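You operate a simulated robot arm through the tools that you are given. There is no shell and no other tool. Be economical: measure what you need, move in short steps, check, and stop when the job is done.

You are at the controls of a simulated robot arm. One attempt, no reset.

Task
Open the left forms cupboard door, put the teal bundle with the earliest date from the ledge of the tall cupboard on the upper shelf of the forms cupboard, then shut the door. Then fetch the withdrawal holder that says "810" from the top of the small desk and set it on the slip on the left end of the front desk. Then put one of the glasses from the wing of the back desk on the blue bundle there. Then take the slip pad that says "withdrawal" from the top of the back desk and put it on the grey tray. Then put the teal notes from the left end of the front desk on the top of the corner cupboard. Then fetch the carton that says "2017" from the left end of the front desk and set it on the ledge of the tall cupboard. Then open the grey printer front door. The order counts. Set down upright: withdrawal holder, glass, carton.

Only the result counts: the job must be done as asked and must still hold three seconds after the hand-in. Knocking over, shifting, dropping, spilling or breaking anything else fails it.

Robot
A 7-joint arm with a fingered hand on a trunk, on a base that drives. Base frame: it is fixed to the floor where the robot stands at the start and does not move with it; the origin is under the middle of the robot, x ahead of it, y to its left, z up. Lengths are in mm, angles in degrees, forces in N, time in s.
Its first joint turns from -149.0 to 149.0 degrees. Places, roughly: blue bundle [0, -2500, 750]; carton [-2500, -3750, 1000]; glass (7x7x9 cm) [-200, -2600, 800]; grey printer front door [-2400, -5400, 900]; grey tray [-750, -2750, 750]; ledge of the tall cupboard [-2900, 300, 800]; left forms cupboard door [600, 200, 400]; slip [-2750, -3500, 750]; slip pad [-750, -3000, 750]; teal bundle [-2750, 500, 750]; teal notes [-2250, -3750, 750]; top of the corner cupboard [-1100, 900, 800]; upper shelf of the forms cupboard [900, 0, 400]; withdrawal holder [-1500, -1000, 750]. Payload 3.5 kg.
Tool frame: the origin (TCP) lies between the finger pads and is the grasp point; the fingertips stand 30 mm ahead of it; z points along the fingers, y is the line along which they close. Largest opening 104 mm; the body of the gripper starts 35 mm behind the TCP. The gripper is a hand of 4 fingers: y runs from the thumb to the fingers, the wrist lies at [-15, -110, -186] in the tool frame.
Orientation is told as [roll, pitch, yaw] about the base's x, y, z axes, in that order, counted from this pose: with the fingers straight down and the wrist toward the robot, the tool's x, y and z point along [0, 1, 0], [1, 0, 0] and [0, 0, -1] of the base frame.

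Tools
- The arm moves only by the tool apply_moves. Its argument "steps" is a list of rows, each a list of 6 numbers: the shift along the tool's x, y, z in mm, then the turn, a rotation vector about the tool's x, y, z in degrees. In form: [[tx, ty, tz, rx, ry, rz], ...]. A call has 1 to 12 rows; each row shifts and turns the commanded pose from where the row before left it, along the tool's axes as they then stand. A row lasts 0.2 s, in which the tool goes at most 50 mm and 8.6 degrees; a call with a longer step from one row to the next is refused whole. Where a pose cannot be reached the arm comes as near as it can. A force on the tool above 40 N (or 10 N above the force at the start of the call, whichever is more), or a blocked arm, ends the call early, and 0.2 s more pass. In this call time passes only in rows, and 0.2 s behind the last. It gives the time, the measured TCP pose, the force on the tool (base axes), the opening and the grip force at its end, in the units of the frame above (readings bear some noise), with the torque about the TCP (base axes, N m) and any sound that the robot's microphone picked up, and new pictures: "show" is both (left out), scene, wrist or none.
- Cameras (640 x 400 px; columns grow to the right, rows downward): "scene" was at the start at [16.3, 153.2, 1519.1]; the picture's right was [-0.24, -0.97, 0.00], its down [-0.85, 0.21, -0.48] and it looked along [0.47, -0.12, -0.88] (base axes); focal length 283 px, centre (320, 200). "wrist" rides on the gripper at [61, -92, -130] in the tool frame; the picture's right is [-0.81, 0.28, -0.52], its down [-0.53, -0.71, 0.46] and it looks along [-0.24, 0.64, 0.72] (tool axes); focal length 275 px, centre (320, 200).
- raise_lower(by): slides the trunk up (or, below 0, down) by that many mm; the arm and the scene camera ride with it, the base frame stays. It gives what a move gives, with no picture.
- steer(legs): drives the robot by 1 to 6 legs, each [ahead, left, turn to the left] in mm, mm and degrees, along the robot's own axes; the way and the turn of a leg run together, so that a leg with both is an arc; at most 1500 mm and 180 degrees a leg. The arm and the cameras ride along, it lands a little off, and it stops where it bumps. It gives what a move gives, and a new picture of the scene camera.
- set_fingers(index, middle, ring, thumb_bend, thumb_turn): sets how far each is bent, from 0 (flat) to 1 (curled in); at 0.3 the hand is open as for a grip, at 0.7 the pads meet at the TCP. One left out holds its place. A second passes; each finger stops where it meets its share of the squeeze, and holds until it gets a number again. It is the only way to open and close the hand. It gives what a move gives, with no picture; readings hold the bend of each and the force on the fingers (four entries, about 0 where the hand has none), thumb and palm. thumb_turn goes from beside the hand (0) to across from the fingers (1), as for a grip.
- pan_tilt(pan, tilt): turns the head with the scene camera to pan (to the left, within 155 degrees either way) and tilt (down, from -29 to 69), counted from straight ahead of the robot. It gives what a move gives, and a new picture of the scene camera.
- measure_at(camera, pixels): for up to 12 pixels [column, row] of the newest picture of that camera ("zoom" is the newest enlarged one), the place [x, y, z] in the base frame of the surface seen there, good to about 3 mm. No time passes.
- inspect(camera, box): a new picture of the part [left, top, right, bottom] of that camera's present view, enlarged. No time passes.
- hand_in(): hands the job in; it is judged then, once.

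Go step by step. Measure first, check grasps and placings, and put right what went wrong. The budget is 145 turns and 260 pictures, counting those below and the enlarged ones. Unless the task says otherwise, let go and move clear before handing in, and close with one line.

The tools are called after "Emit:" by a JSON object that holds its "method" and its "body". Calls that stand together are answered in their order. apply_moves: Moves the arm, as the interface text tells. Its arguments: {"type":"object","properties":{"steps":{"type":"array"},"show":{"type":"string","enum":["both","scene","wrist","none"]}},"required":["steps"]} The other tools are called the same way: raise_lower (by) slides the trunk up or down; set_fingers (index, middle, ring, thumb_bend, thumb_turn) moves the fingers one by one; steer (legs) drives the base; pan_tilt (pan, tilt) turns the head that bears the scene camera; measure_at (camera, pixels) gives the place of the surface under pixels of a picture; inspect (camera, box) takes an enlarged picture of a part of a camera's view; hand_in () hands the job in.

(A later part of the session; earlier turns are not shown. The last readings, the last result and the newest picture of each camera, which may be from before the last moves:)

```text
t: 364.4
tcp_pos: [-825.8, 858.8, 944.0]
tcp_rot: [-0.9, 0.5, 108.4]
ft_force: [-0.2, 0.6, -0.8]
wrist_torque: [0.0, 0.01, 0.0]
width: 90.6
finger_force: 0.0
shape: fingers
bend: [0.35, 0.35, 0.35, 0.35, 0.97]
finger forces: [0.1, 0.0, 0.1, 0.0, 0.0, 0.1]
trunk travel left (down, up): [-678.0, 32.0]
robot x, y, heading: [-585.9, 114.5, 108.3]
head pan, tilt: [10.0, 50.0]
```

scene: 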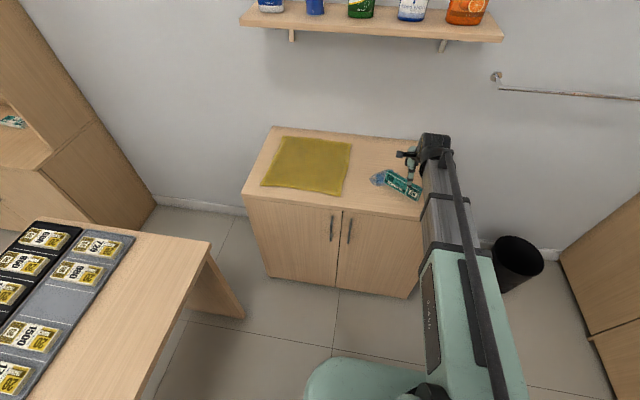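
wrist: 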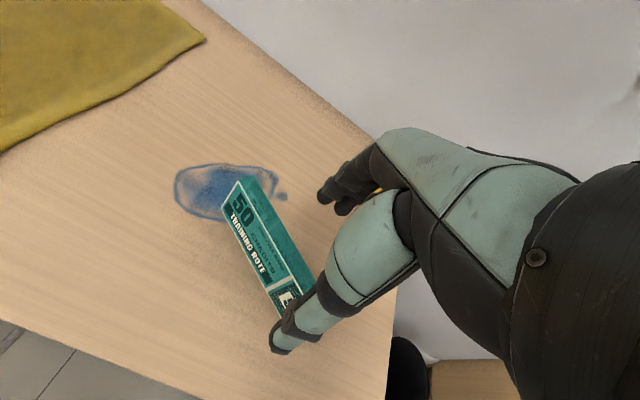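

The notes stand on the corner cupboard. Now the 2017 carton: I'll retract and drive back to the east side of the front desk.

Emit:
{"method": "apply_moves", "body": {"steps": [[0, -45, -10, 0, 0, 0], [0, -45, -10, 0, 0, 0], [10, -45, -10, 0, 0, 0], [20, -40, 0, 0, 0, 0]], "show": "none"}}

Emit:
{"method": "steer", "body": {"legs": [[0, 0, 166], [1400, 0, 0], [470, 0, 0], [0, 0, -72], [1198, 0, 0], [0, 0, 69.6]]}}

```text
t: 365.4
tcp_pos: [-800.8, 685.5, 977.6]
tcp_rot: [-0.8, 0.5, 108.5]
ft_force: [0.0, -0.2, 0.2]
wrist_torque: [0.0, -0.04, -0.01]
width: 90.4
finger_force: 0.1
shape: fingers
bend: [0.35, 0.35, 0.35, 0.35, 0.97]
finger forces: [0.1, 0.0, 0.0, 0.1, 0.0, 0.0]
trunk travel left (down, up): [-678.0, 32.0]
robot x, y, heading: [-583.0, 116.5, 108.1]
head pan, tilt: [10.0, 50.0]
```

```text
t: 393.6
tcp_pos: [-1488.0, -2813.7, 977.4]
tcp_rot: [-1.0, 0.4, -87.4]
ft_force: [0.3, 0.7, 0.3]
wrist_torque: [-0.01, 0.0, 0.01]
width: 90.6
finger_force: 0.1
shape: fingers
bend: [0.35, 0.35, 0.35, 0.35, 0.97]
finger forces: [0.0, 0.0, 0.1, 0.0, 0.0, 0.1]
trunk travel left (down, up): [-678.0, 32.0]
robot x, y, heading: [-1542.0, -2203.1, -87.8]
head pan, tilt: [10.0, 50.0]
```

scene: 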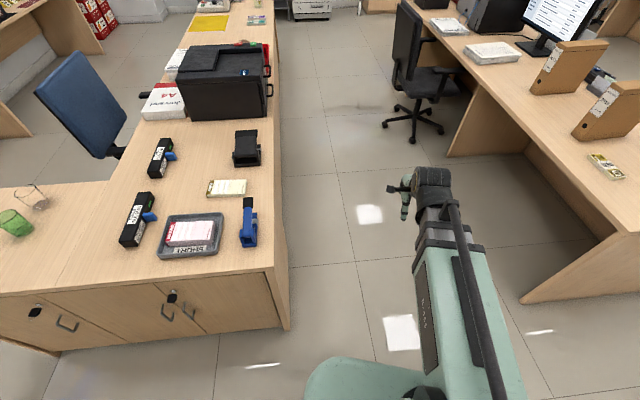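

The pad still lies in the tray. I'll continue ahead and turn to face the front desk.

Emit:
{"method": "steer", "body": {"legs": [[1230, 0, 0], [0, 0, -75]]}}

Emit:
{"method": "inspect", "body": {"camera": "scene", "box": [380, 60, 540, 230]}}

```text
t: 403.1
tcp_pos: [-2071.1, -3640.9, 976.5]
tcp_rot: [-0.9, 0.5, -162.7]
ft_force: [0.2, 0.2, -0.5]
wrist_torque: [0.04, 0.01, 0.01]
width: 90.6
finger_force: 0.0
shape: fingers
bend: [0.35, 0.35, 0.35, 0.35, 0.97]
finger forces: [0.0, 0.0, 0.1, 0.1, 0.0, 0.0]
trunk travel left (down, up): [-678.0, 32.0]
robot x, y, heading: [-1494.5, -3438.7, -163.0]
head pan, tilt: [10.0, 50.0]
```

scene: 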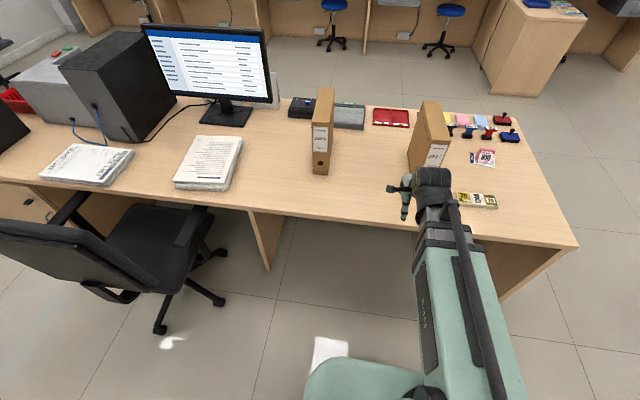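

```text
2.35 times, centred on (460, 145) of scene
```

zoom: 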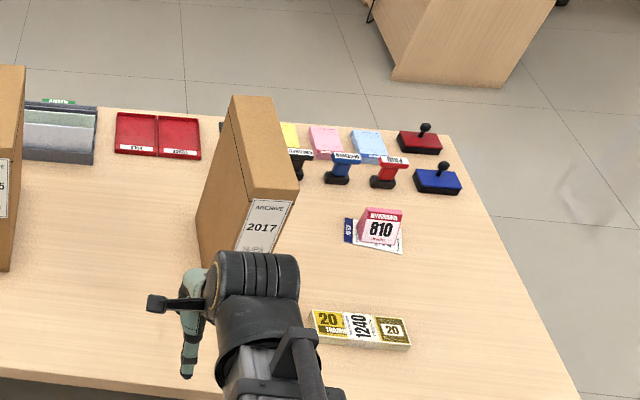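

Emit:
{"method": "measure_at", "body": {"camera": "zoom", "pixels": [[240, 103], [268, 103], [250, 200], [292, 180], [262, 150], [245, 125], [280, 170], [258, 185], [204, 240], [275, 235]]}}

```text
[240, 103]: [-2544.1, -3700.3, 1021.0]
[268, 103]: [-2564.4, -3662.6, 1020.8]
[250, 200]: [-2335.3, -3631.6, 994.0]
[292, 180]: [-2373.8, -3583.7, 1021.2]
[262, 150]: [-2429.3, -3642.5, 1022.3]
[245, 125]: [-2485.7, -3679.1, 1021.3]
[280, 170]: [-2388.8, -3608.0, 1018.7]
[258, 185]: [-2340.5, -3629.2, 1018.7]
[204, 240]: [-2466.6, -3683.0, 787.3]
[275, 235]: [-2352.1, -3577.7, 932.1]
```

I'll raise the hand above carton height and turn it across the carton's thickness.

Emit:
{"method": "raise_lower", "body": {"by": 32}}

Emit:
{"method": "apply_moves", "body": {"steps": [[0, 0, -40, 0, 0, 0], [0, 0, -45, 0, 0, 0], [0, 0, 0, 0, 0, 8.4], [0, 0, 0, 0, 0, 8.4], [0, 0, 0, 0, 0, 8.4], [0, 0, 0, 0, 0, 8.4], [0, 0, 0, 0, 0, 8.4], [0, 0, 0, 0, 0, 8.4], [0, 0, 0, 0, 0, 8.4], [0, 0, 0, 0, 0, 8.4], [0, 0, 0, 0, 0, 8.4], [0, 0, 0, 0, 0, 8.4]]}}

```text
t: 403.9
tcp_pos: [-2071.1, -3641.6, 1008.7]
tcp_rot: [-0.9, 0.5, -162.7]
ft_force: [-0.3, 0.1, 0.0]
wrist_torque: [-0.03, -0.02, 0.02]
width: 90.2
finger_force: 0.1
shape: fingers
bend: [0.35, 0.35, 0.35, 0.35, 0.97]
finger forces: [0.1, 0.0, 0.0, 0.0, 0.1, 0.0]
trunk travel left (down, up): [-710.0, 0.0]
robot x, y, heading: [-1497.5, -3433.3, -163.1]
head pan, tilt: [10.0, 50.0]
```

```text
t: 406.4
tcp_pos: [-2071.3, -3642.6, 1094.4]
tcp_rot: [-0.6, -0.8, 113.3]
ft_force: [0.0, -0.7, 0.0]
wrist_torque: [0.01, 0.02, 0.0]
width: 90.3
finger_force: 0.1
shape: fingers
bend: [0.35, 0.35, 0.35, 0.35, 0.97]
finger forces: [0.1, 0.0, 0.1, 0.0, 0.1, 0.1]
trunk travel left (down, up): [-710.0, 0.0]
robot x, y, heading: [-1496.0, -3432.4, -163.0]
head pan, tilt: [10.0, 50.0]
```

scene: 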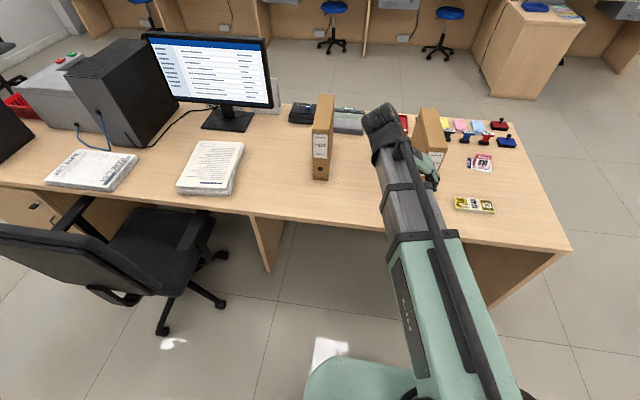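
wrist: 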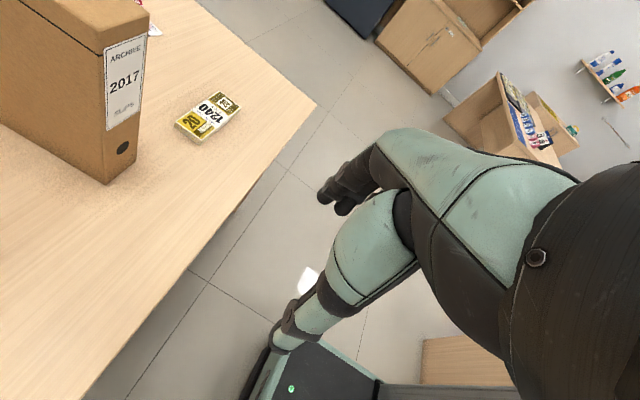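

The carton's top centre is near (-2450,-3645), too far from here. I'll drive 230 mm ahead, then move over it.

Emit:
{"method": "steer", "body": {"legs": [[230, 0, 0]]}}

Emit:
{"method": "apply_moves", "body": {"steps": [[20, 40, 0, 0, 0, 0], [20, 40, 0, 0, 0, 0], [20, 40, 0, 0, 0, 0]]}}

```text
t: 408.2
tcp_pos: [-2292.6, -3707.9, 1093.4]
tcp_rot: [-0.7, -0.9, 113.2]
ft_force: [-0.1, -0.6, 1.1]
wrist_torque: [0.02, 0.03, 0.0]
width: 90.7
finger_force: 0.2
shape: fingers
bend: [0.35, 0.35, 0.35, 0.35, 0.97]
finger forces: [0.0, 0.0, 0.0, 0.0, 0.0, 0.1]
trunk travel left (down, up): [-710.0, 0.0]
robot x, y, heading: [-1714.5, -3500.3, -163.1]
head pan, tilt: [10.0, 50.0]
```

scene: 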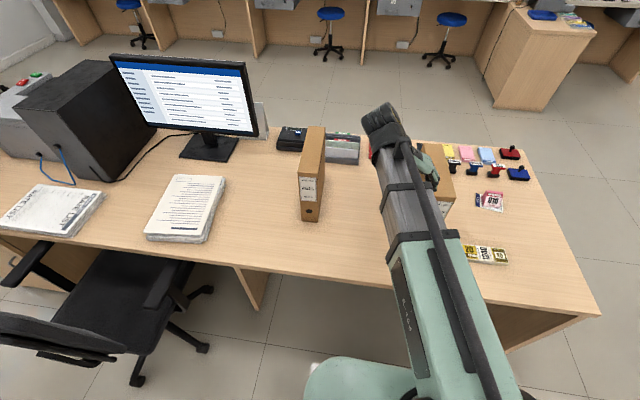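

```text
t: 409.0
tcp_pos: [-2393.7, -3620.6, 1094.4]
tcp_rot: [-0.6, -0.9, 113.4]
ft_force: [-0.2, 0.5, 0.2]
wrist_torque: [-0.02, -0.02, 0.0]
width: 90.6
finger_force: 0.0
shape: fingers
bend: [0.35, 0.35, 0.35, 0.35, 0.97]
finger forces: [0.0, 0.0, 0.0, 0.0, 0.0, 0.0]
trunk travel left (down, up): [-710.0, 0.0]
robot x, y, heading: [-1711.5, -3502.2, -163.2]
head pan, tilt: [10.0, 50.0]
```

scene: 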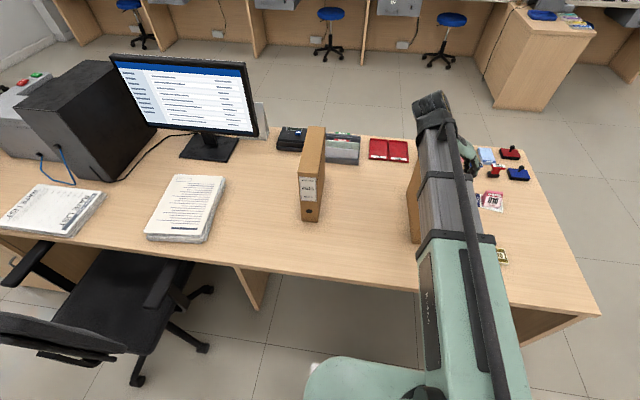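
wrist: 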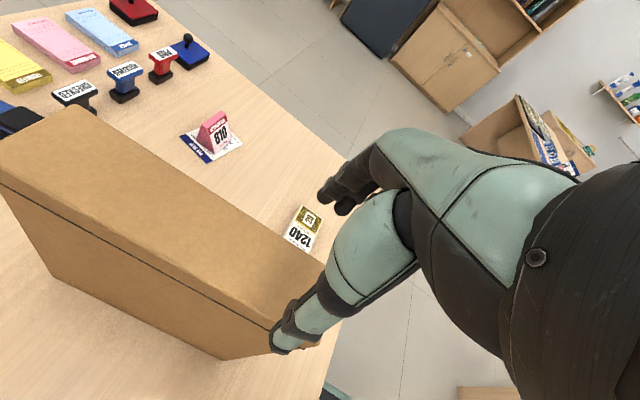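

The carton top is clear in the wrist view. I'll measure both long edges.

Emit:
{"method": "measure_at", "body": {"camera": "wrist", "pixels": [[78, 110], [200, 187], [300, 250], [8, 172], [120, 235], [250, 308], [150, 200], [40, 140]]}}

```text
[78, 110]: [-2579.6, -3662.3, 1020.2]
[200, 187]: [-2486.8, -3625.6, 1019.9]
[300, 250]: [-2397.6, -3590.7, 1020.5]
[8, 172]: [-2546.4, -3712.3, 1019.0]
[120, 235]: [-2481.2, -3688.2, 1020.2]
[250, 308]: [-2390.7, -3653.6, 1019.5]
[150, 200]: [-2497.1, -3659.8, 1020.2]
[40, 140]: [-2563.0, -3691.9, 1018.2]
```

The carton is about 66 thick at heading 21°, with its centre at (-2458,-3646). I'll align over it and descend to z≈993.

Emit:
{"method": "set_fingers", "body": {"index": 0.3, "middle": 0.3, "ring": 0.3, "thumb_bend": 0.3}}

Emit:
{"method": "apply_moves", "body": {"steps": [[35, 1, 0, 0, 0, 1.1], [35, 1, 0, 0, 0, 1.1], [0, 0, 30, 0, 0, 0], [0, 0, 30, 0, 0, 0], [0, 0, 20, 0, 0, 0], [0, 0, 10, 0, 0, 0], [0, 0, 10, 0, 0, 0]]}}

```text
t: 410.0
tcp_pos: [-2394.2, -3621.0, 1095.7]
tcp_rot: [-0.7, -0.8, 113.2]
ft_force: [0.2, 0.0, 0.2]
wrist_torque: [0.01, -0.01, -0.02]
width: 102.6
finger_force: 0.0
shape: fingers
bend: [0.3, 0.3, 0.3, 0.3, 0.97]
finger forces: [0.0, 0.0, 0.0, 0.0, 0.0, 0.0]
trunk travel left (down, up): [-710.0, 0.0]
robot x, y, heading: [-1715.7, -3503.9, -163.4]
head pan, tilt: [10.0, 50.0]
```

```text
t: 411.6
tcp_pos: [-2458.1, -3645.9, 994.4]
tcp_rot: [-0.5, -0.8, 111.1]
ft_force: [-1.1, 0.8, 2.6]
wrist_torque: [0.03, 0.05, -0.01]
width: 103.5
finger_force: 0.9
shape: fingers
bend: [0.3, 0.3, 0.3, 0.3, 0.97]
finger forces: [1.8, 0.0, 0.0, 0.0, 0.1, 0.0]
trunk travel left (down, up): [-710.0, 0.0]
robot x, y, heading: [-1713.4, -3503.4, -163.3]
head pan, tilt: [10.0, 50.0]
```

scene: 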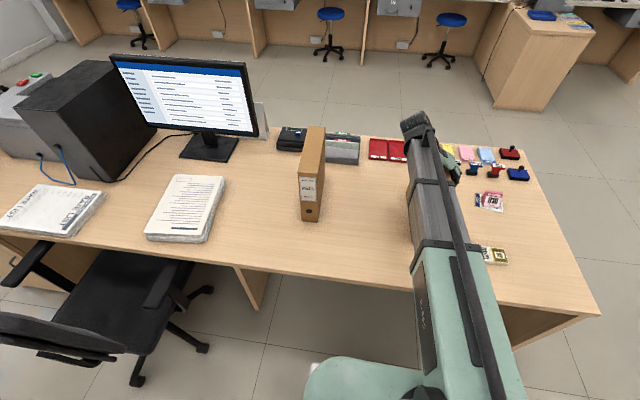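
wrist: 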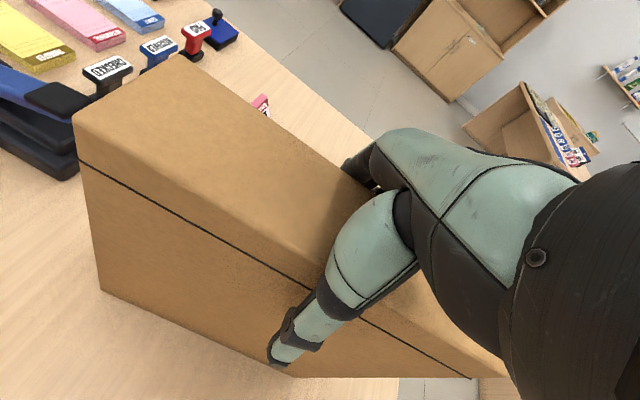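

The hand straddles the carton. I'll close firmly and lift a little.

Emit:
{"method": "set_fingers", "body": {"index": 0.8, "middle": 0.8, "ring": 0.8, "thumb_bend": 0.8}}

Emit:
{"method": "apply_moves", "body": {"steps": [[0, 0, -5, 0, 0, 0], [0, 0, -15, 0, 0, 0], [0, 0, -15, 0, 0, 0]]}}

```text
t: 412.6
tcp_pos: [-2459.3, -3644.9, 992.7]
tcp_rot: [-0.5, -0.9, 111.0]
ft_force: [1.0, 0.3, 3.3]
wrist_torque: [0.4, 0.06, 0.15]
width: 60.7
finger_force: 27.2
shape: fingers
bend: [0.72, 0.51, 0.5, 0.62, 0.96]
finger forces: [12.5, 7.0, 7.8, 0.0, 27.5, 0.0]
trunk travel left (down, up): [-710.0, 0.0]
robot x, y, heading: [-1716.8, -3501.4, -163.3]
head pan, tilt: [10.0, 50.0]
```

```text
t: 413.4
tcp_pos: [-2459.8, -3646.1, 1029.4]
tcp_rot: [-0.6, -0.9, 111.0]
ft_force: [0.0, 0.1, -8.2]
wrist_torque: [0.07, 0.01, 0.01]
width: 60.6
finger_force: 26.2
shape: fingers
bend: [0.72, 0.51, 0.51, 0.62, 0.94]
finger forces: [12.5, 6.3, 7.0, 0.1, 26.4, 0.0]
trunk travel left (down, up): [-710.0, 0.0]
robot x, y, heading: [-1712.1, -3501.3, -163.5]
head pan, tilt: [10.0, 50.0]
```

scene: 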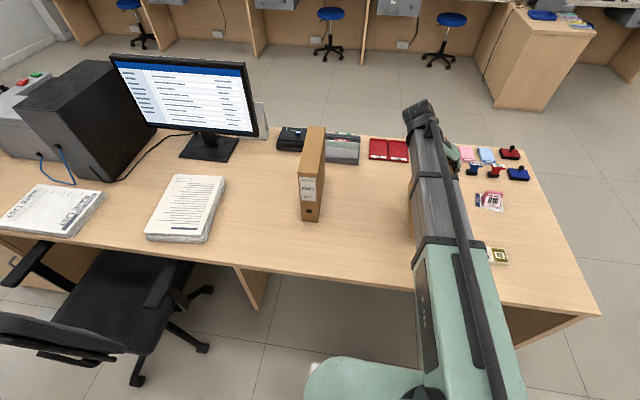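
wrist: 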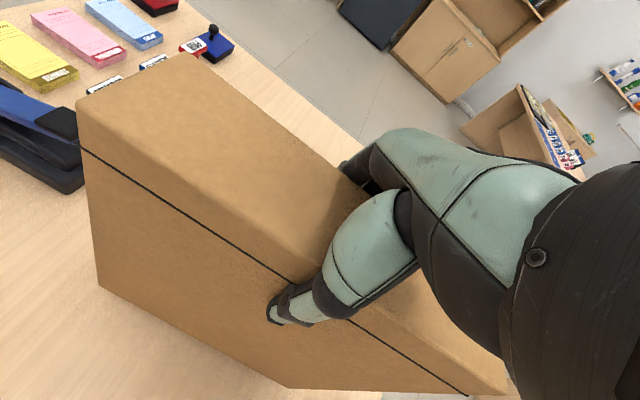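

The carton is held (8 N weight). I'll lift more, back away, turn the hand square again, and drive to the tall cupboard.

Emit:
{"method": "apply_moves", "body": {"steps": [[0, 0, -20, 0, 0, 0], [0, 0, -25, 0, 0, 0]], "show": "none"}}

Emit:
{"method": "steer", "body": {"legs": [[-420, 0, 0]]}}

Emit:
{"method": "apply_moves", "body": {"steps": [[0, 0, 0, 0, 0, -8.4], [0, 0, 0, 0, 0, -8.4], [0, 0, 0, 0, 0, -8.4], [0, 0, 0, 0, 0, -8.4], [0, 0, 0, 0, 0, -8.4], [0, 0, 0, 0, 0, -8.4], [0, 0, 0, 0, 0, -8.4], [0, 0, 0, 0, 0, -8.4], [0, 0, 0, 0, 0, -8.4], [0, 0, 0, 0, 0, -8.4]]}}

```text
t: 414.0
tcp_pos: [-2460.0, -3646.2, 1074.8]
tcp_rot: [-0.5, -0.9, 111.0]
ft_force: [0.9, -0.5, -7.8]
wrist_torque: [0.04, -0.05, 0.02]
width: 60.1
finger_force: 25.7
shape: fingers
bend: [0.72, 0.51, 0.51, 0.62, 0.94]
finger forces: [12.6, 6.4, 7.0, 0.0, 26.4, 0.1]
trunk travel left (down, up): [-710.0, 0.0]
robot x, y, heading: [-1714.3, -3500.8, -163.4]
head pan, tilt: [10.0, 50.0]
```

```text
t: 416.6
tcp_pos: [-2054.7, -3523.6, 1074.0]
tcp_rot: [-0.6, -0.8, 111.0]
ft_force: [0.5, 0.4, -7.6]
wrist_torque: [0.03, -0.03, 0.02]
width: 60.5
finger_force: 25.9
shape: fingers
bend: [0.72, 0.51, 0.51, 0.62, 0.94]
finger forces: [12.7, 6.4, 6.8, 0.1, 26.2, 0.1]
trunk travel left (down, up): [-710.0, 0.0]
robot x, y, heading: [-1313.0, -3380.1, -163.3]
head pan, tilt: [10.0, 50.0]
```

scene: 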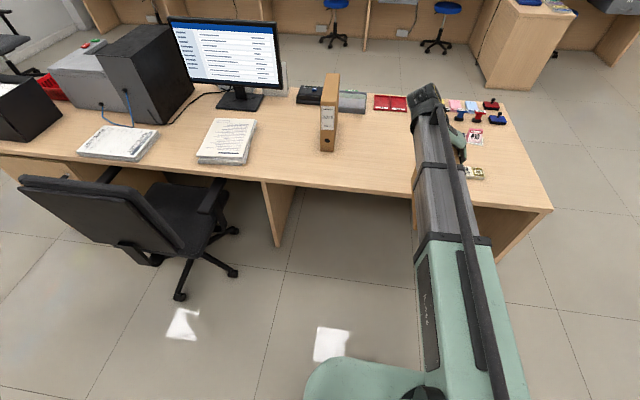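

```text
t: 418.8
tcp_pos: [-2054.9, -3523.4, 1074.4]
tcp_rot: [-1.0, 0.4, -164.7]
ft_force: [0.4, 0.8, -8.5]
wrist_torque: [0.01, 0.02, 0.0]
width: 60.6
finger_force: 25.3
shape: fingers
bend: [0.72, 0.51, 0.51, 0.62, 0.94]
finger forces: [12.8, 6.3, 6.7, 0.0, 25.6, 0.0]
trunk travel left (down, up): [-710.0, 0.0]
robot x, y, heading: [-1313.0, -3379.1, -163.4]
head pan, tilt: [10.0, 50.0]
```

scene: 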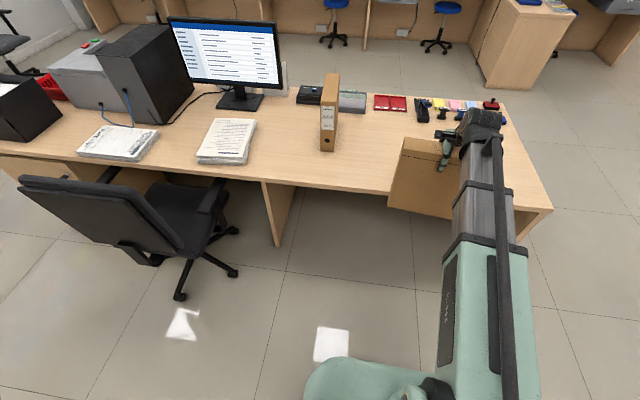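
wrist: 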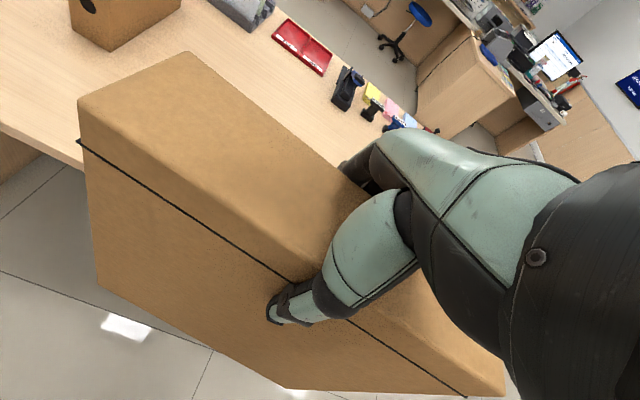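

The carton is steady. I'll pull it in a little and drive to the tall cupboard.

Emit:
{"method": "apply_moves", "body": {"steps": [[0, -40, 0, 0, 0, 0], [0, -40, 0, 0, 0, 0], [0, -30, 0, 0, 0, 0]], "show": "none"}}

Emit:
{"method": "steer", "body": {"legs": [[0, 0, -86.9], [1467, 0, 0], [0, 0, 11.7], [1400, 0, 0], [0, 0, -13]]}}

```text
t: 419.6
tcp_pos: [-1947.4, -3495.9, 1074.9]
tcp_rot: [-0.8, 0.6, -164.8]
ft_force: [0.1, -0.4, -8.0]
wrist_torque: [-0.01, 0.05, -0.03]
width: 60.5
finger_force: 25.9
shape: fingers
bend: [0.72, 0.52, 0.51, 0.63, 0.94]
finger forces: [12.5, 6.4, 6.7, 0.0, 25.6, 0.1]
trunk travel left (down, up): [-710.0, 0.0]
robot x, y, heading: [-1307.1, -3380.1, -163.4]
head pan, tilt: [10.0, 50.0]
```

```text
t: 438.7
tcp_pos: [-2725.0, -189.2, 1074.9]
tcp_rot: [-0.9, 0.5, 107.7]
ft_force: [0.0, -0.1, -8.6]
wrist_torque: [0.07, -0.03, -0.01]
width: 60.3
finger_force: 23.4
shape: fingers
bend: [0.72, 0.52, 0.51, 0.63, 0.94]
finger forces: [11.7, 5.9, 6.3, 0.0, 23.5, 0.0]
trunk travel left (down, up): [-710.0, 0.0]
robot x, y, heading: [-2582.9, -819.8, 109.5]
head pan, tilt: [10.0, 50.0]
```

scene: 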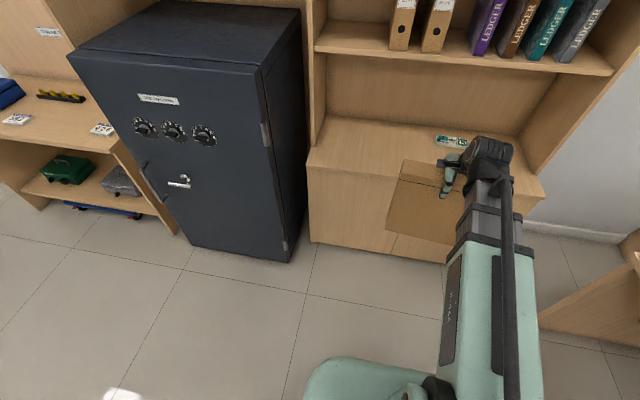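

The cupboard is ahead. I'll measure the ledge's front edge and the overhead shelf edge to fix the carton's spot.

Emit:
{"method": "measure_at", "body": {"camera": "scene", "pixels": [[312, 164], [350, 170], [390, 175], [520, 198], [320, 50], [450, 58], [600, 72], [360, 140], [430, 145], [312, 30], [330, 118], [305, 150]]}}

```text
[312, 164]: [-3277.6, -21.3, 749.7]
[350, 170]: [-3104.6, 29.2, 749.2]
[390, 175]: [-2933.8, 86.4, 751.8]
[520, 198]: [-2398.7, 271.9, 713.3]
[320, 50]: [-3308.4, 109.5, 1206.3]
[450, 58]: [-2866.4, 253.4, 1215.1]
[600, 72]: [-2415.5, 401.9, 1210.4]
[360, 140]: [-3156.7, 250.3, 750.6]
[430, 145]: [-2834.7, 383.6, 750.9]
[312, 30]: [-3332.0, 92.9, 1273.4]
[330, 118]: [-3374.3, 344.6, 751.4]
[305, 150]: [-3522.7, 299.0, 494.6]
```

The ledge is 137 mm deep in front of the overhead shelf edge. I'll drive 290 mm closer; the carton's target centre is (-2903,186).

Emit:
{"method": "steer", "body": {"legs": [[290, -17, 0]]}}

```text
t: 440.7
tcp_pos: [-2804.0, 90.3, 1075.2]
tcp_rot: [-0.9, 0.5, 107.6]
ft_force: [0.0, 0.4, -8.4]
wrist_torque: [0.05, 0.0, 0.0]
width: 60.3
finger_force: 24.1
shape: fingers
bend: [0.72, 0.52, 0.51, 0.63, 0.94]
finger forces: [11.7, 5.9, 6.3, 0.0, 23.6, 0.0]
trunk travel left (down, up): [-710.0, 0.0]
robot x, y, heading: [-2658.3, -546.0, 109.5]
head pan, tilt: [10.0, 50.0]
```

scene: 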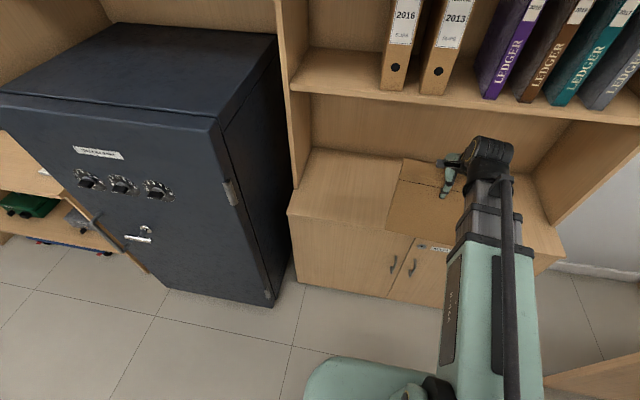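

I'll lower 40 mm, then move the carton in over the ledge.

Emit:
{"method": "apply_moves", "body": {"steps": [[0, 0, 20, 0, 0, 0], [0, 0, 20, 0, 0, 0], [16, 30, 0, 0, 0, 0], [16, 30, 0, 0, 0, 0], [16, 30, 0, 0, 0, 0], [16, 30, 0, 0, 0, 0]]}}

```text
t: 442.1
tcp_pos: [-2901.5, 184.5, 1032.3]
tcp_rot: [-1.0, 0.6, 107.7]
ft_force: [0.7, -0.4, -7.8]
wrist_torque: [0.09, -0.07, 0.03]
width: 60.6
finger_force: 23.7
shape: fingers
bend: [0.72, 0.52, 0.52, 0.63, 0.94]
finger forces: [12.2, 6.0, 6.3, 0.0, 24.2, 0.1]
trunk travel left (down, up): [-710.0, 0.0]
robot x, y, heading: [-2663.7, -541.3, 109.3]
head pan, tilt: [10.0, 50.0]
```

scene: 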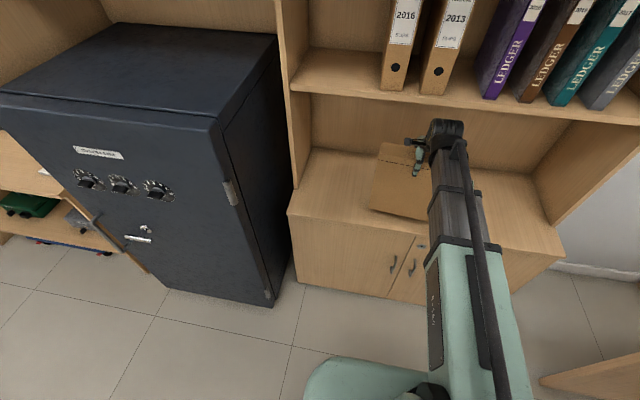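
wrist: 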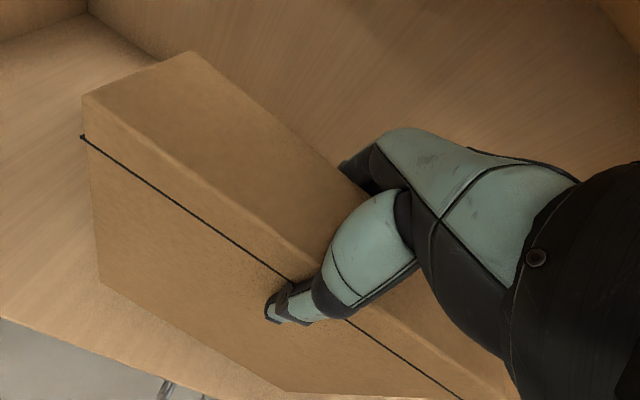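

The carton is over the ledge with a margin to the front. I'll lower to contact.

Emit:
{"method": "apply_moves", "body": {"steps": [[0, 0, 18, 0, 0, 0], [0, 0, 10, 0, 0, 0], [0, 0, 5, 0, 0, 0], [0, 0, 2, 0, 0, 0], [0, 0, 2, 0, 0, 0]], "show": "wrist"}}

```text
t: 443.3
tcp_pos: [-2901.1, 183.3, 996.5]
tcp_rot: [-0.9, 0.5, 107.5]
ft_force: [0.8, -0.7, -8.2]
wrist_torque: [0.05, 0.05, -0.03]
width: 60.1
finger_force: 24.4
shape: fingers
bend: [0.72, 0.52, 0.52, 0.63, 0.94]
finger forces: [12.4, 6.0, 6.1, 0.0, 24.3, 0.0]
trunk travel left (down, up): [-710.0, 0.0]
robot x, y, heading: [-2663.1, -543.6, 109.2]
head pan, tilt: [10.0, 50.0]
```

wrist: 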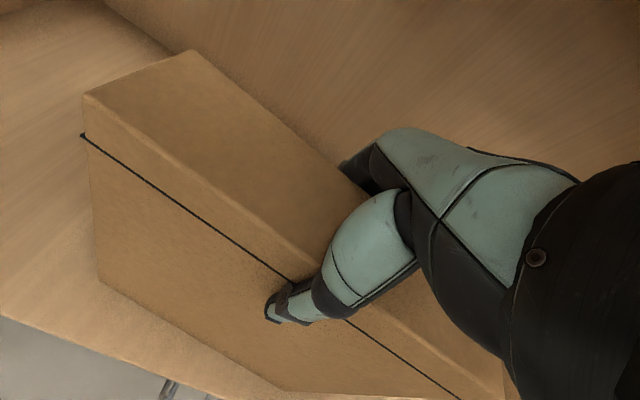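

Emit:
{"method": "apply_moves", "body": {"steps": [[0, 0, 1.5, 0, 0, 0], [0, 0, 1.5, 0, 0, 0], [0, 0, 1, 0, 0, 0]], "show": "none"}}

```text
t: 444.1
tcp_pos: [-2899.8, 181.6, 994.8]
tcp_rot: [-0.8, 0.3, 107.7]
ft_force: [2.2, -1.9, 15.4]
wrist_torque: [0.11, 0.03, 0.03]
width: 60.2
finger_force: 25.7
shape: fingers
bend: [0.72, 0.52, 0.52, 0.63, 0.94]
finger forces: [12.3, 6.1, 6.5, 0.1, 27.0, 0.0]
trunk travel left (down, up): [-710.0, 0.0]
robot x, y, heading: [-2663.5, -543.6, 109.3]
head pan, tilt: [10.0, 50.0]
```

Firm contact. I'll release, lift 62 mm straight up so the tips clear the carton, then back out.

Emit:
{"method": "set_fingers", "body": {"index": 0.32, "middle": 0.32, "ring": 0.32, "thumb_bend": 0.32}}

Emit:
{"method": "apply_moves", "body": {"steps": [[0, 0, -25, 0, 0, 0], [0, 0, -25, 0, 0, 0], [0, 0, -18, 0, 0, 0]]}}

```text
t: 445.1
tcp_pos: [-2901.0, 183.4, 992.9]
tcp_rot: [-0.9, 0.6, 107.6]
ft_force: [-3.6, -2.8, 7.8]
wrist_torque: [-0.1, -0.12, -0.09]
width: 101.5
finger_force: 4.5
shape: fingers
bend: [0.32, 0.32, 0.32, 0.32, 0.96]
finger forces: [1.9, 0.1, 0.0, 0.1, 7.2, 0.0]
trunk travel left (down, up): [-710.0, 0.0]
robot x, y, heading: [-2665.1, -538.2, 109.5]
head pan, tilt: [10.0, 50.0]
```

```text
t: 445.9
tcp_pos: [-2902.7, 185.9, 1059.9]
tcp_rot: [-1.0, 0.4, 107.6]
ft_force: [-0.2, 0.4, -0.3]
wrist_torque: [0.04, 0.0, 0.0]
width: 98.6
finger_force: 0.0
shape: fingers
bend: [0.32, 0.32, 0.32, 0.32, 0.97]
finger forces: [0.0, 0.0, 0.0, 0.1, 0.1, 0.0]
trunk travel left (down, up): [-710.0, 0.0]
robot x, y, heading: [-2659.4, -541.5, 109.4]
head pan, tilt: [10.0, 50.0]
```

scene: 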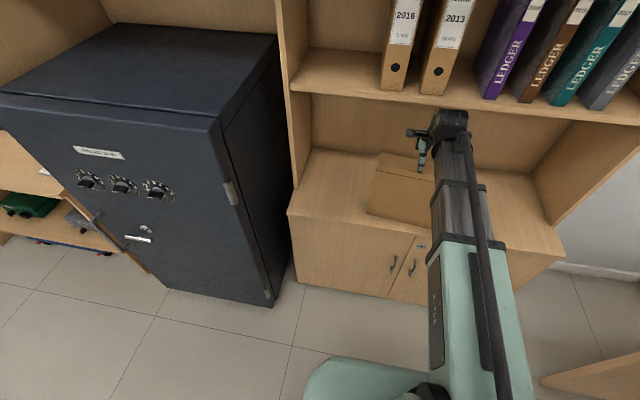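
wrist: 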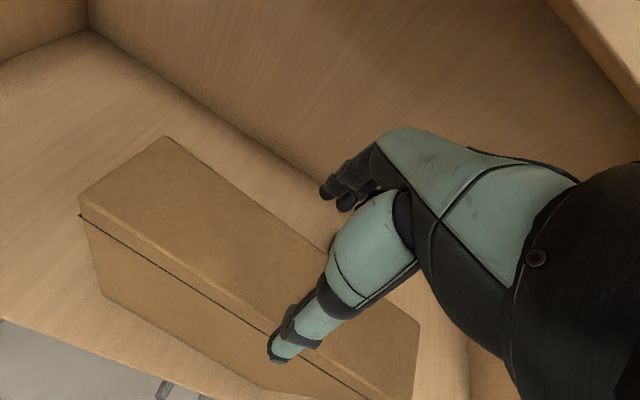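

The carton stands on the ledge. I'll rise 12 mm more, back the hand out, and look.

Emit:
{"method": "apply_moves", "body": {"steps": [[0, 0, -14, 0, 0, 0], [0, -35, 0, 0, 0, 0], [0, -45, 0, 0, 0, 0], [0, -45, 0, 0, 0, 0], [0, -45, 0, 0, 0, 0]], "show": "none"}}

Emit:
{"method": "steer", "body": {"legs": [[-400, 0, 0]]}}

```text
t: 447.1
tcp_pos: [-2848.7, 22.4, 1078.9]
tcp_rot: [-0.9, 0.4, 107.5]
ft_force: [-1.1, -0.8, 0.0]
wrist_torque: [0.01, 0.01, 0.02]
width: 98.7
finger_force: 0.0
shape: fingers
bend: [0.32, 0.32, 0.32, 0.32, 0.97]
finger forces: [0.0, 0.0, 0.0, 0.0, 0.0, 0.1]
trunk travel left (down, up): [-710.0, 0.0]
robot x, y, heading: [-2658.9, -540.3, 109.2]
head pan, tilt: [10.0, 50.0]
```

```text
t: 449.6
tcp_pos: [-2718.4, -346.1, 1076.5]
tcp_rot: [-1.0, 0.5, 107.4]
ft_force: [0.2, 0.3, -0.4]
wrist_torque: [0.0, 0.01, -0.03]
width: 98.4
finger_force: 0.1
shape: fingers
bend: [0.32, 0.32, 0.32, 0.32, 0.97]
finger forces: [0.0, 0.0, 0.0, 0.0, 0.0, 0.0]
trunk travel left (down, up): [-710.0, 0.0]
robot x, y, heading: [-2528.5, -911.0, 109.0]
head pan, tilt: [10.0, 50.0]
```

scene: 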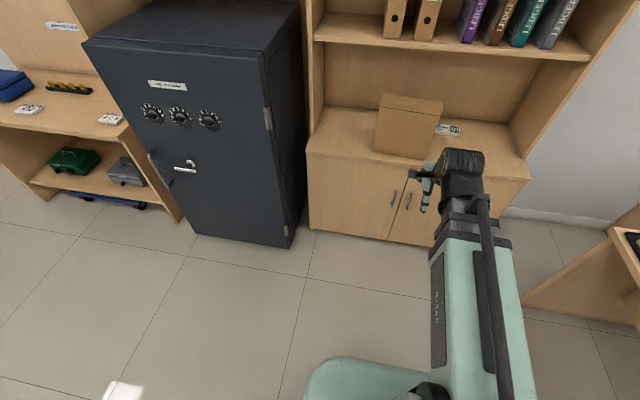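

The carton stands upright on the ledge. The last job is the printer door, so I'll drive south between the desks to find the printer near (-2400,-5400).

Emit:
{"method": "steer", "body": {"legs": [[0, 0, -163.5], [1338, 0, 0], [0, 0, -19.8], [1000, 0, 0], [640, 0, 0]]}}

Emit:
{"method": "pan_tilt", "body": {"pan": -15, "tilt": 25}}

```text
t: 472.1
tcp_pos: [-1135.9, -4171.2, 1077.5]
tcp_rot: [-0.9, 0.6, -74.7]
ft_force: [0.6, -0.3, 0.1]
wrist_torque: [0.01, -0.03, 0.03]
width: 98.2
finger_force: 0.1
shape: fingers
bend: [0.32, 0.32, 0.32, 0.32, 0.97]
finger forces: [0.0, 0.0, 0.1, 0.1, 0.0, 0.0]
trunk travel left (down, up): [-710.0, 0.0]
robot x, y, heading: [-1300.4, -3600.2, -73.3]
head pan, tilt: [10.0, 50.0]
```

scene: 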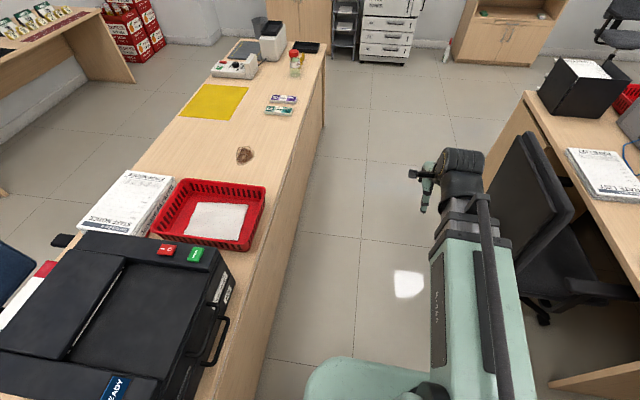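

```text
t: 473.0
tcp_pos: [-1136.2, -4170.5, 1077.3]
tcp_rot: [-0.9, 0.4, -74.7]
ft_force: [-1.2, -0.2, -0.4]
wrist_torque: [0.01, 0.02, -0.01]
width: 98.5
finger_force: 0.3
shape: fingers
bend: [0.32, 0.32, 0.32, 0.32, 0.97]
finger forces: [0.0, 0.0, 0.1, 0.0, 0.0, 0.0]
trunk travel left (down, up): [-710.0, 0.0]
robot x, y, heading: [-1299.3, -3598.2, -72.8]
head pan, tilt: [-15.0, 25.0]
```

scene: 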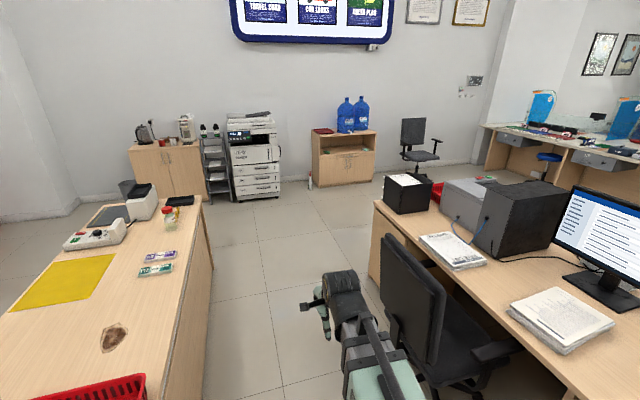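

A grey machine stands at (465,205) on the front desk's far end. I'll zoom and measure it.

Emit:
{"method": "inspect", "body": {"camera": "scene", "box": [370, 150, 590, 290]}}

Emit:
{"method": "measure_at", "body": {"camera": "zoom", "pixels": [[220, 95], [250, 85], [340, 90], [250, 170], [220, 150], [45, 80], [130, 90], [360, 120], [310, 290], [15, 170], [360, 80], [185, 130]]}}

```text
2.86 times, centred on (480, 220) of scene
```

zoom: 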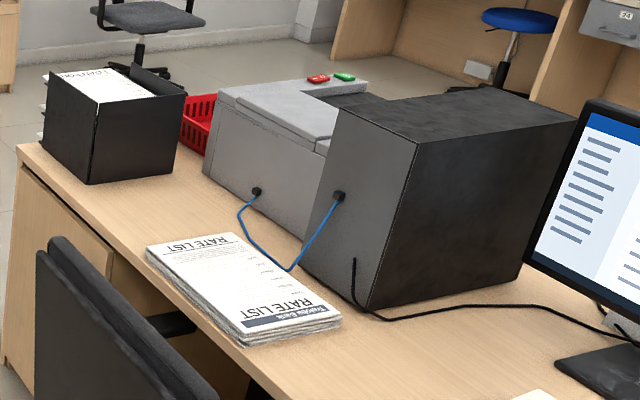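

```text
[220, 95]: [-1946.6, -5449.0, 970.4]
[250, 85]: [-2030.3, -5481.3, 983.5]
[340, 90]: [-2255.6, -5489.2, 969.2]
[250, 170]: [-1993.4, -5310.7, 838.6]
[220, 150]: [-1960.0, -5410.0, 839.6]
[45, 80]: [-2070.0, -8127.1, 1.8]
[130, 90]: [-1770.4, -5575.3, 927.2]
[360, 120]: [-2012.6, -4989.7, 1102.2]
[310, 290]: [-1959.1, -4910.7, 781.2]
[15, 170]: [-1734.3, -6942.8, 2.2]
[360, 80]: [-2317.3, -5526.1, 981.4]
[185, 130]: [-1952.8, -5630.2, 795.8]
```

The cables are on this side, so the door faces west at about x -2400. I'll measure the obstacles (chair, counters, stool) to choose a way round.

Emit:
{"method": "measure_at", "body": {"camera": "scene", "pixels": [[415, 160], [425, 172], [545, 170], [500, 170], [590, 160], [345, 180], [375, 205], [395, 300], [330, 185], [480, 155], [540, 150]]}}

Emit:
{"method": "pan_tilt", "body": {"pan": -60, "tilt": 20}}

```text
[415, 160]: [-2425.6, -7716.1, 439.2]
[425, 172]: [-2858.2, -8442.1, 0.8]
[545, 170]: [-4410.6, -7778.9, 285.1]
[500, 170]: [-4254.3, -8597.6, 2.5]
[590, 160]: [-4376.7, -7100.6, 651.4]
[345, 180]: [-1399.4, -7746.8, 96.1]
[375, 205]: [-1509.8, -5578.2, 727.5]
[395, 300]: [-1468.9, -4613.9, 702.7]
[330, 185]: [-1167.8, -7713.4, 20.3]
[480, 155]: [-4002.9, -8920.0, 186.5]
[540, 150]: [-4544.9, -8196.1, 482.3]
```

```text
t: 474.1
tcp_pos: [-1136.9, -4173.1, 1077.9]
tcp_rot: [-0.9, 0.5, -74.7]
ft_force: [0.5, -0.1, -0.5]
wrist_torque: [-0.01, 0.0, 0.0]
width: 98.4
finger_force: 0.0
shape: fingers
bend: [0.32, 0.32, 0.32, 0.32, 0.97]
finger forces: [0.1, 0.0, 0.0, 0.0, 0.0, 0.1]
trunk travel left (down, up): [-710.0, 0.0]
robot x, y, heading: [-1298.1, -3597.7, -73.2]
head pan, tilt: [-60.0, 20.0]
```

scene: 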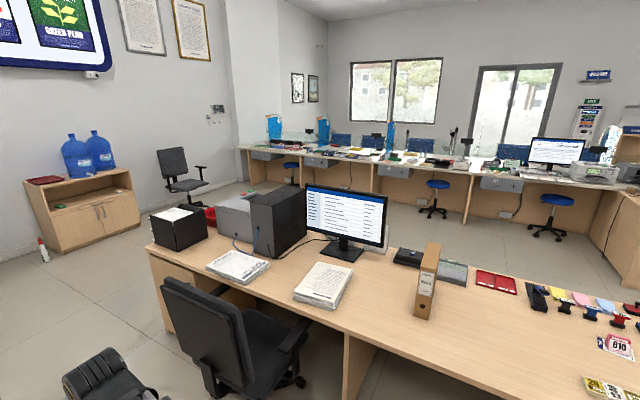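

Emit:
{"method": "measure_at", "body": {"camera": "scene", "pixels": [[432, 213], [547, 233], [465, 222], [380, 200], [330, 190], [500, 250], [640, 290], [410, 240]]}}

```text
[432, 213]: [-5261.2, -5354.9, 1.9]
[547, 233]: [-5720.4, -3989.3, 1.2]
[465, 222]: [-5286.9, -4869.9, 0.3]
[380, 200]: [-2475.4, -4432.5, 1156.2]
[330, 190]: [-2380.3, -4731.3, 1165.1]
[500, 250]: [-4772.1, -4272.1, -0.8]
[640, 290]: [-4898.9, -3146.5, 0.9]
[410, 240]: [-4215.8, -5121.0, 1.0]
```

The aisle west of the desk is wide. I'll drive round the desk's south end.

Emit:
{"method": "steer", "body": {"legs": [[0, 0, -2], [1190, 0, 0], [0, 0, -20.6], [1408, 0, 0], [0, 0, -72.6], [1450, 0, 0]]}}

Emit:
{"method": "steer", "body": {"legs": [[450, 0, 0], [0, 0, -155], [0, 500, 0]]}}

Emit:
{"method": "pan_tilt", "body": {"pan": 0, "tilt": 35}}

```text
t: 498.2
tcp_pos: [-3151.6, -6480.5, 1076.3]
tcp_rot: [-0.9, 0.5, -172.8]
ft_force: [0.3, -0.4, -0.3]
wrist_torque: [0.01, -0.02, 0.0]
width: 98.5
finger_force: 0.0
shape: fingers
bend: [0.32, 0.32, 0.32, 0.32, 0.97]
finger forces: [0.1, 0.0, 0.0, 0.0, 0.0, 0.0]
trunk travel left (down, up): [-710.0, 0.0]
robot x, y, heading: [-2559.9, -6395.0, -171.0]
head pan, tilt: [-60.0, 20.0]
```

scene: 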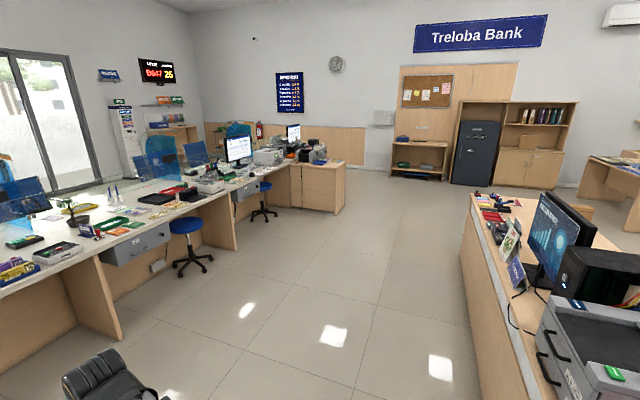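

```text
t: 509.8
tcp_pos: [-2763.3, -5727.9, 1077.7]
tcp_rot: [-0.9, 0.5, 31.7]
ft_force: [-0.1, 0.1, -0.3]
wrist_torque: [-0.01, -0.01, 0.01]
width: 98.3
finger_force: 0.0
shape: fingers
bend: [0.32, 0.32, 0.32, 0.32, 0.97]
finger forces: [0.0, 0.0, 0.0, 0.0, 0.0, 0.0]
trunk travel left (down, up): [-710.0, 0.0]
robot x, y, heading: [-3266.3, -6050.2, 33.7]
head pan, tilt: [-60.0, 20.0]
```

scene: 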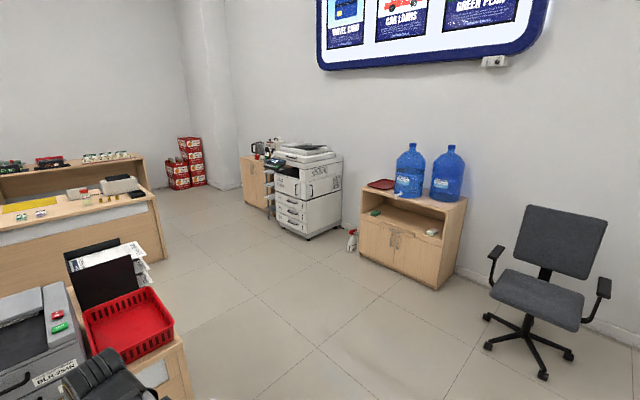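

```text
t: 511.1
tcp_pos: [-2764.0, -5728.5, 1077.5]
tcp_rot: [-0.9, 0.5, 31.7]
ft_force: [1.2, -0.5, 0.0]
wrist_torque: [0.01, 0.0, -0.02]
width: 98.5
finger_force: 0.0
shape: fingers
bend: [0.32, 0.32, 0.32, 0.32, 0.97]
finger forces: [0.0, 0.1, 0.1, 0.0, 0.0, 0.2]
trunk travel left (down, up): [-710.0, 0.0]
robot x, y, heading: [-3264.8, -6050.8, 33.3]
head pan, tilt: [0.0, 35.0]
```

scene: 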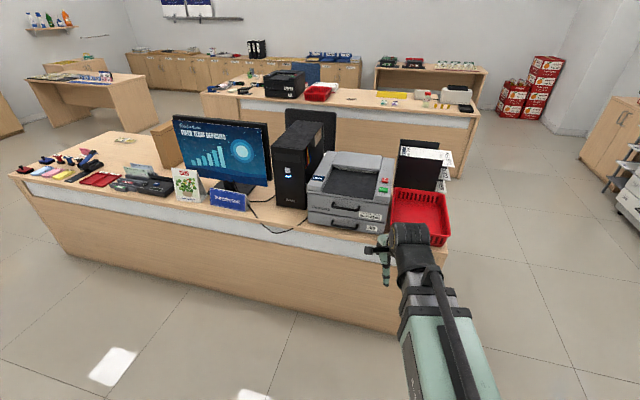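

The grey printer's front has two handles at (350,207) and (345,223). I'll zoom and measure.

Emit:
{"method": "inspect", "body": {"camera": "scene", "box": [295, 145, 405, 240]}}

Emit:
{"method": "measure_at", "body": {"camera": "zoom", "pixels": [[75, 215], [420, 285], [300, 265], [240, 262], [380, 280], [70, 300], [380, 385], [290, 345], [200, 330], [180, 230], [360, 285], [240, 300]]}}

```text
4.21 times, centred on (350, 192) of scene
```

zoom: 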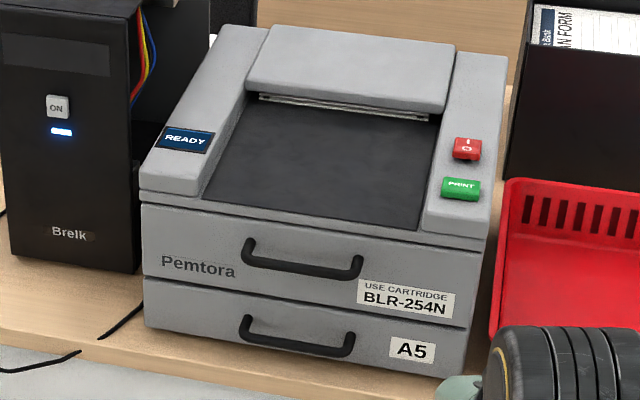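

```text
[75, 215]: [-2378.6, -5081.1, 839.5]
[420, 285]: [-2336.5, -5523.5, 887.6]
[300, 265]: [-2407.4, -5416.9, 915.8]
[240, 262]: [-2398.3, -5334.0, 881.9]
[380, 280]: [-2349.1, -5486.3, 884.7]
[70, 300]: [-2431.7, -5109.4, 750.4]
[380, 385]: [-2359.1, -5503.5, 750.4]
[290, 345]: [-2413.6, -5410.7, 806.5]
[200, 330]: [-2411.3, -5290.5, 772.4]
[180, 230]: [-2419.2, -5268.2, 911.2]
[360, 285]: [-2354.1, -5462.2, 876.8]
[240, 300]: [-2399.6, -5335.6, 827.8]
```

The upper panel with the BLR-254N label is the front door, with its bar near (-2407,-5405,916) and posts high up, so it folds down. I'll square up in front of it.

Emit:
{"method": "steer", "body": {"legs": [[0, 0, -15.6], [290, 350, 0]]}}

Emit:
{"method": "pan_tilt", "body": {"pan": 8, "tilt": 42}}

Emit:
{"method": "inspect", "body": {"camera": "scene", "box": [240, 100, 440, 225]}}

```text
t: 514.7
tcp_pos: [-2531.9, -5448.0, 1076.9]
tcp_rot: [-1.0, 0.4, 16.2]
ft_force: [0.3, -0.4, 0.5]
wrist_torque: [0.02, -0.01, 0.02]
width: 98.8
finger_force: 0.1
shape: fingers
bend: [0.32, 0.32, 0.32, 0.32, 0.97]
finger forces: [0.1, 0.1, 0.1, 0.0, 0.0, 0.1]
trunk travel left (down, up): [-710.0, 0.0]
robot x, y, heading: [-3098.8, -5622.6, 17.7]
head pan, tilt: [0.0, 35.0]
```

scene: 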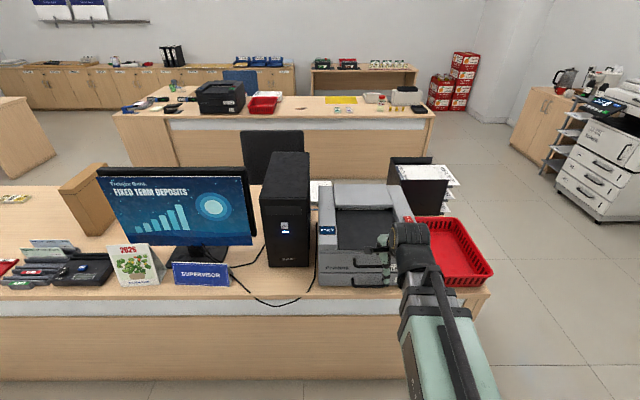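

```text
t: 515.4
tcp_pos: [-2531.0, -5449.9, 1078.4]
tcp_rot: [-0.9, 0.5, 16.2]
ft_force: [0.3, 0.1, 0.0]
wrist_torque: [0.01, -0.04, 0.02]
width: 98.4
finger_force: 0.1
shape: fingers
bend: [0.32, 0.32, 0.32, 0.32, 0.97]
finger forces: [0.1, 0.0, 0.0, 0.0, 0.0, 0.1]
trunk travel left (down, up): [-710.0, 0.0]
robot x, y, heading: [-3103.9, -5622.8, 17.7]
head pan, tilt: [8.0, 42.0]
```

scene: 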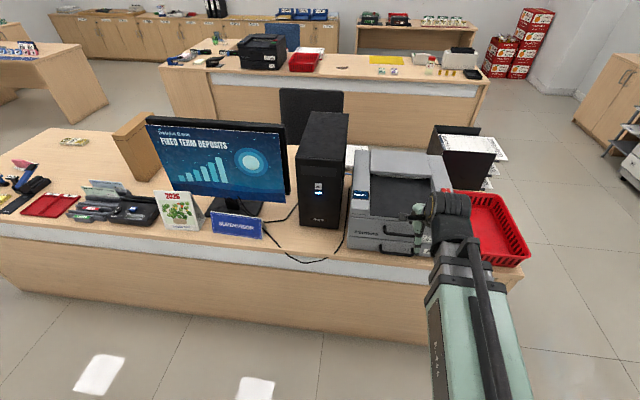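

```text
3.20 times, centred on (340, 162) of scene
```

zoom: 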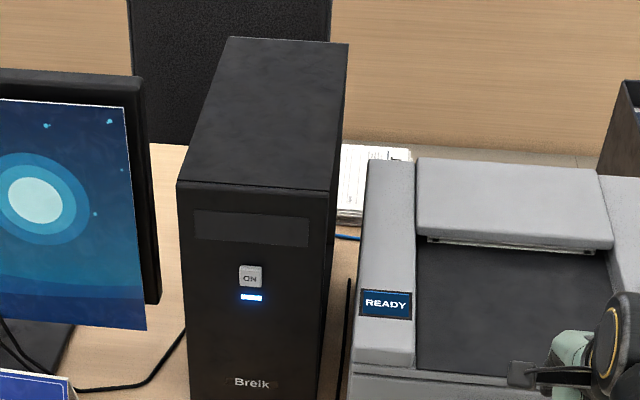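

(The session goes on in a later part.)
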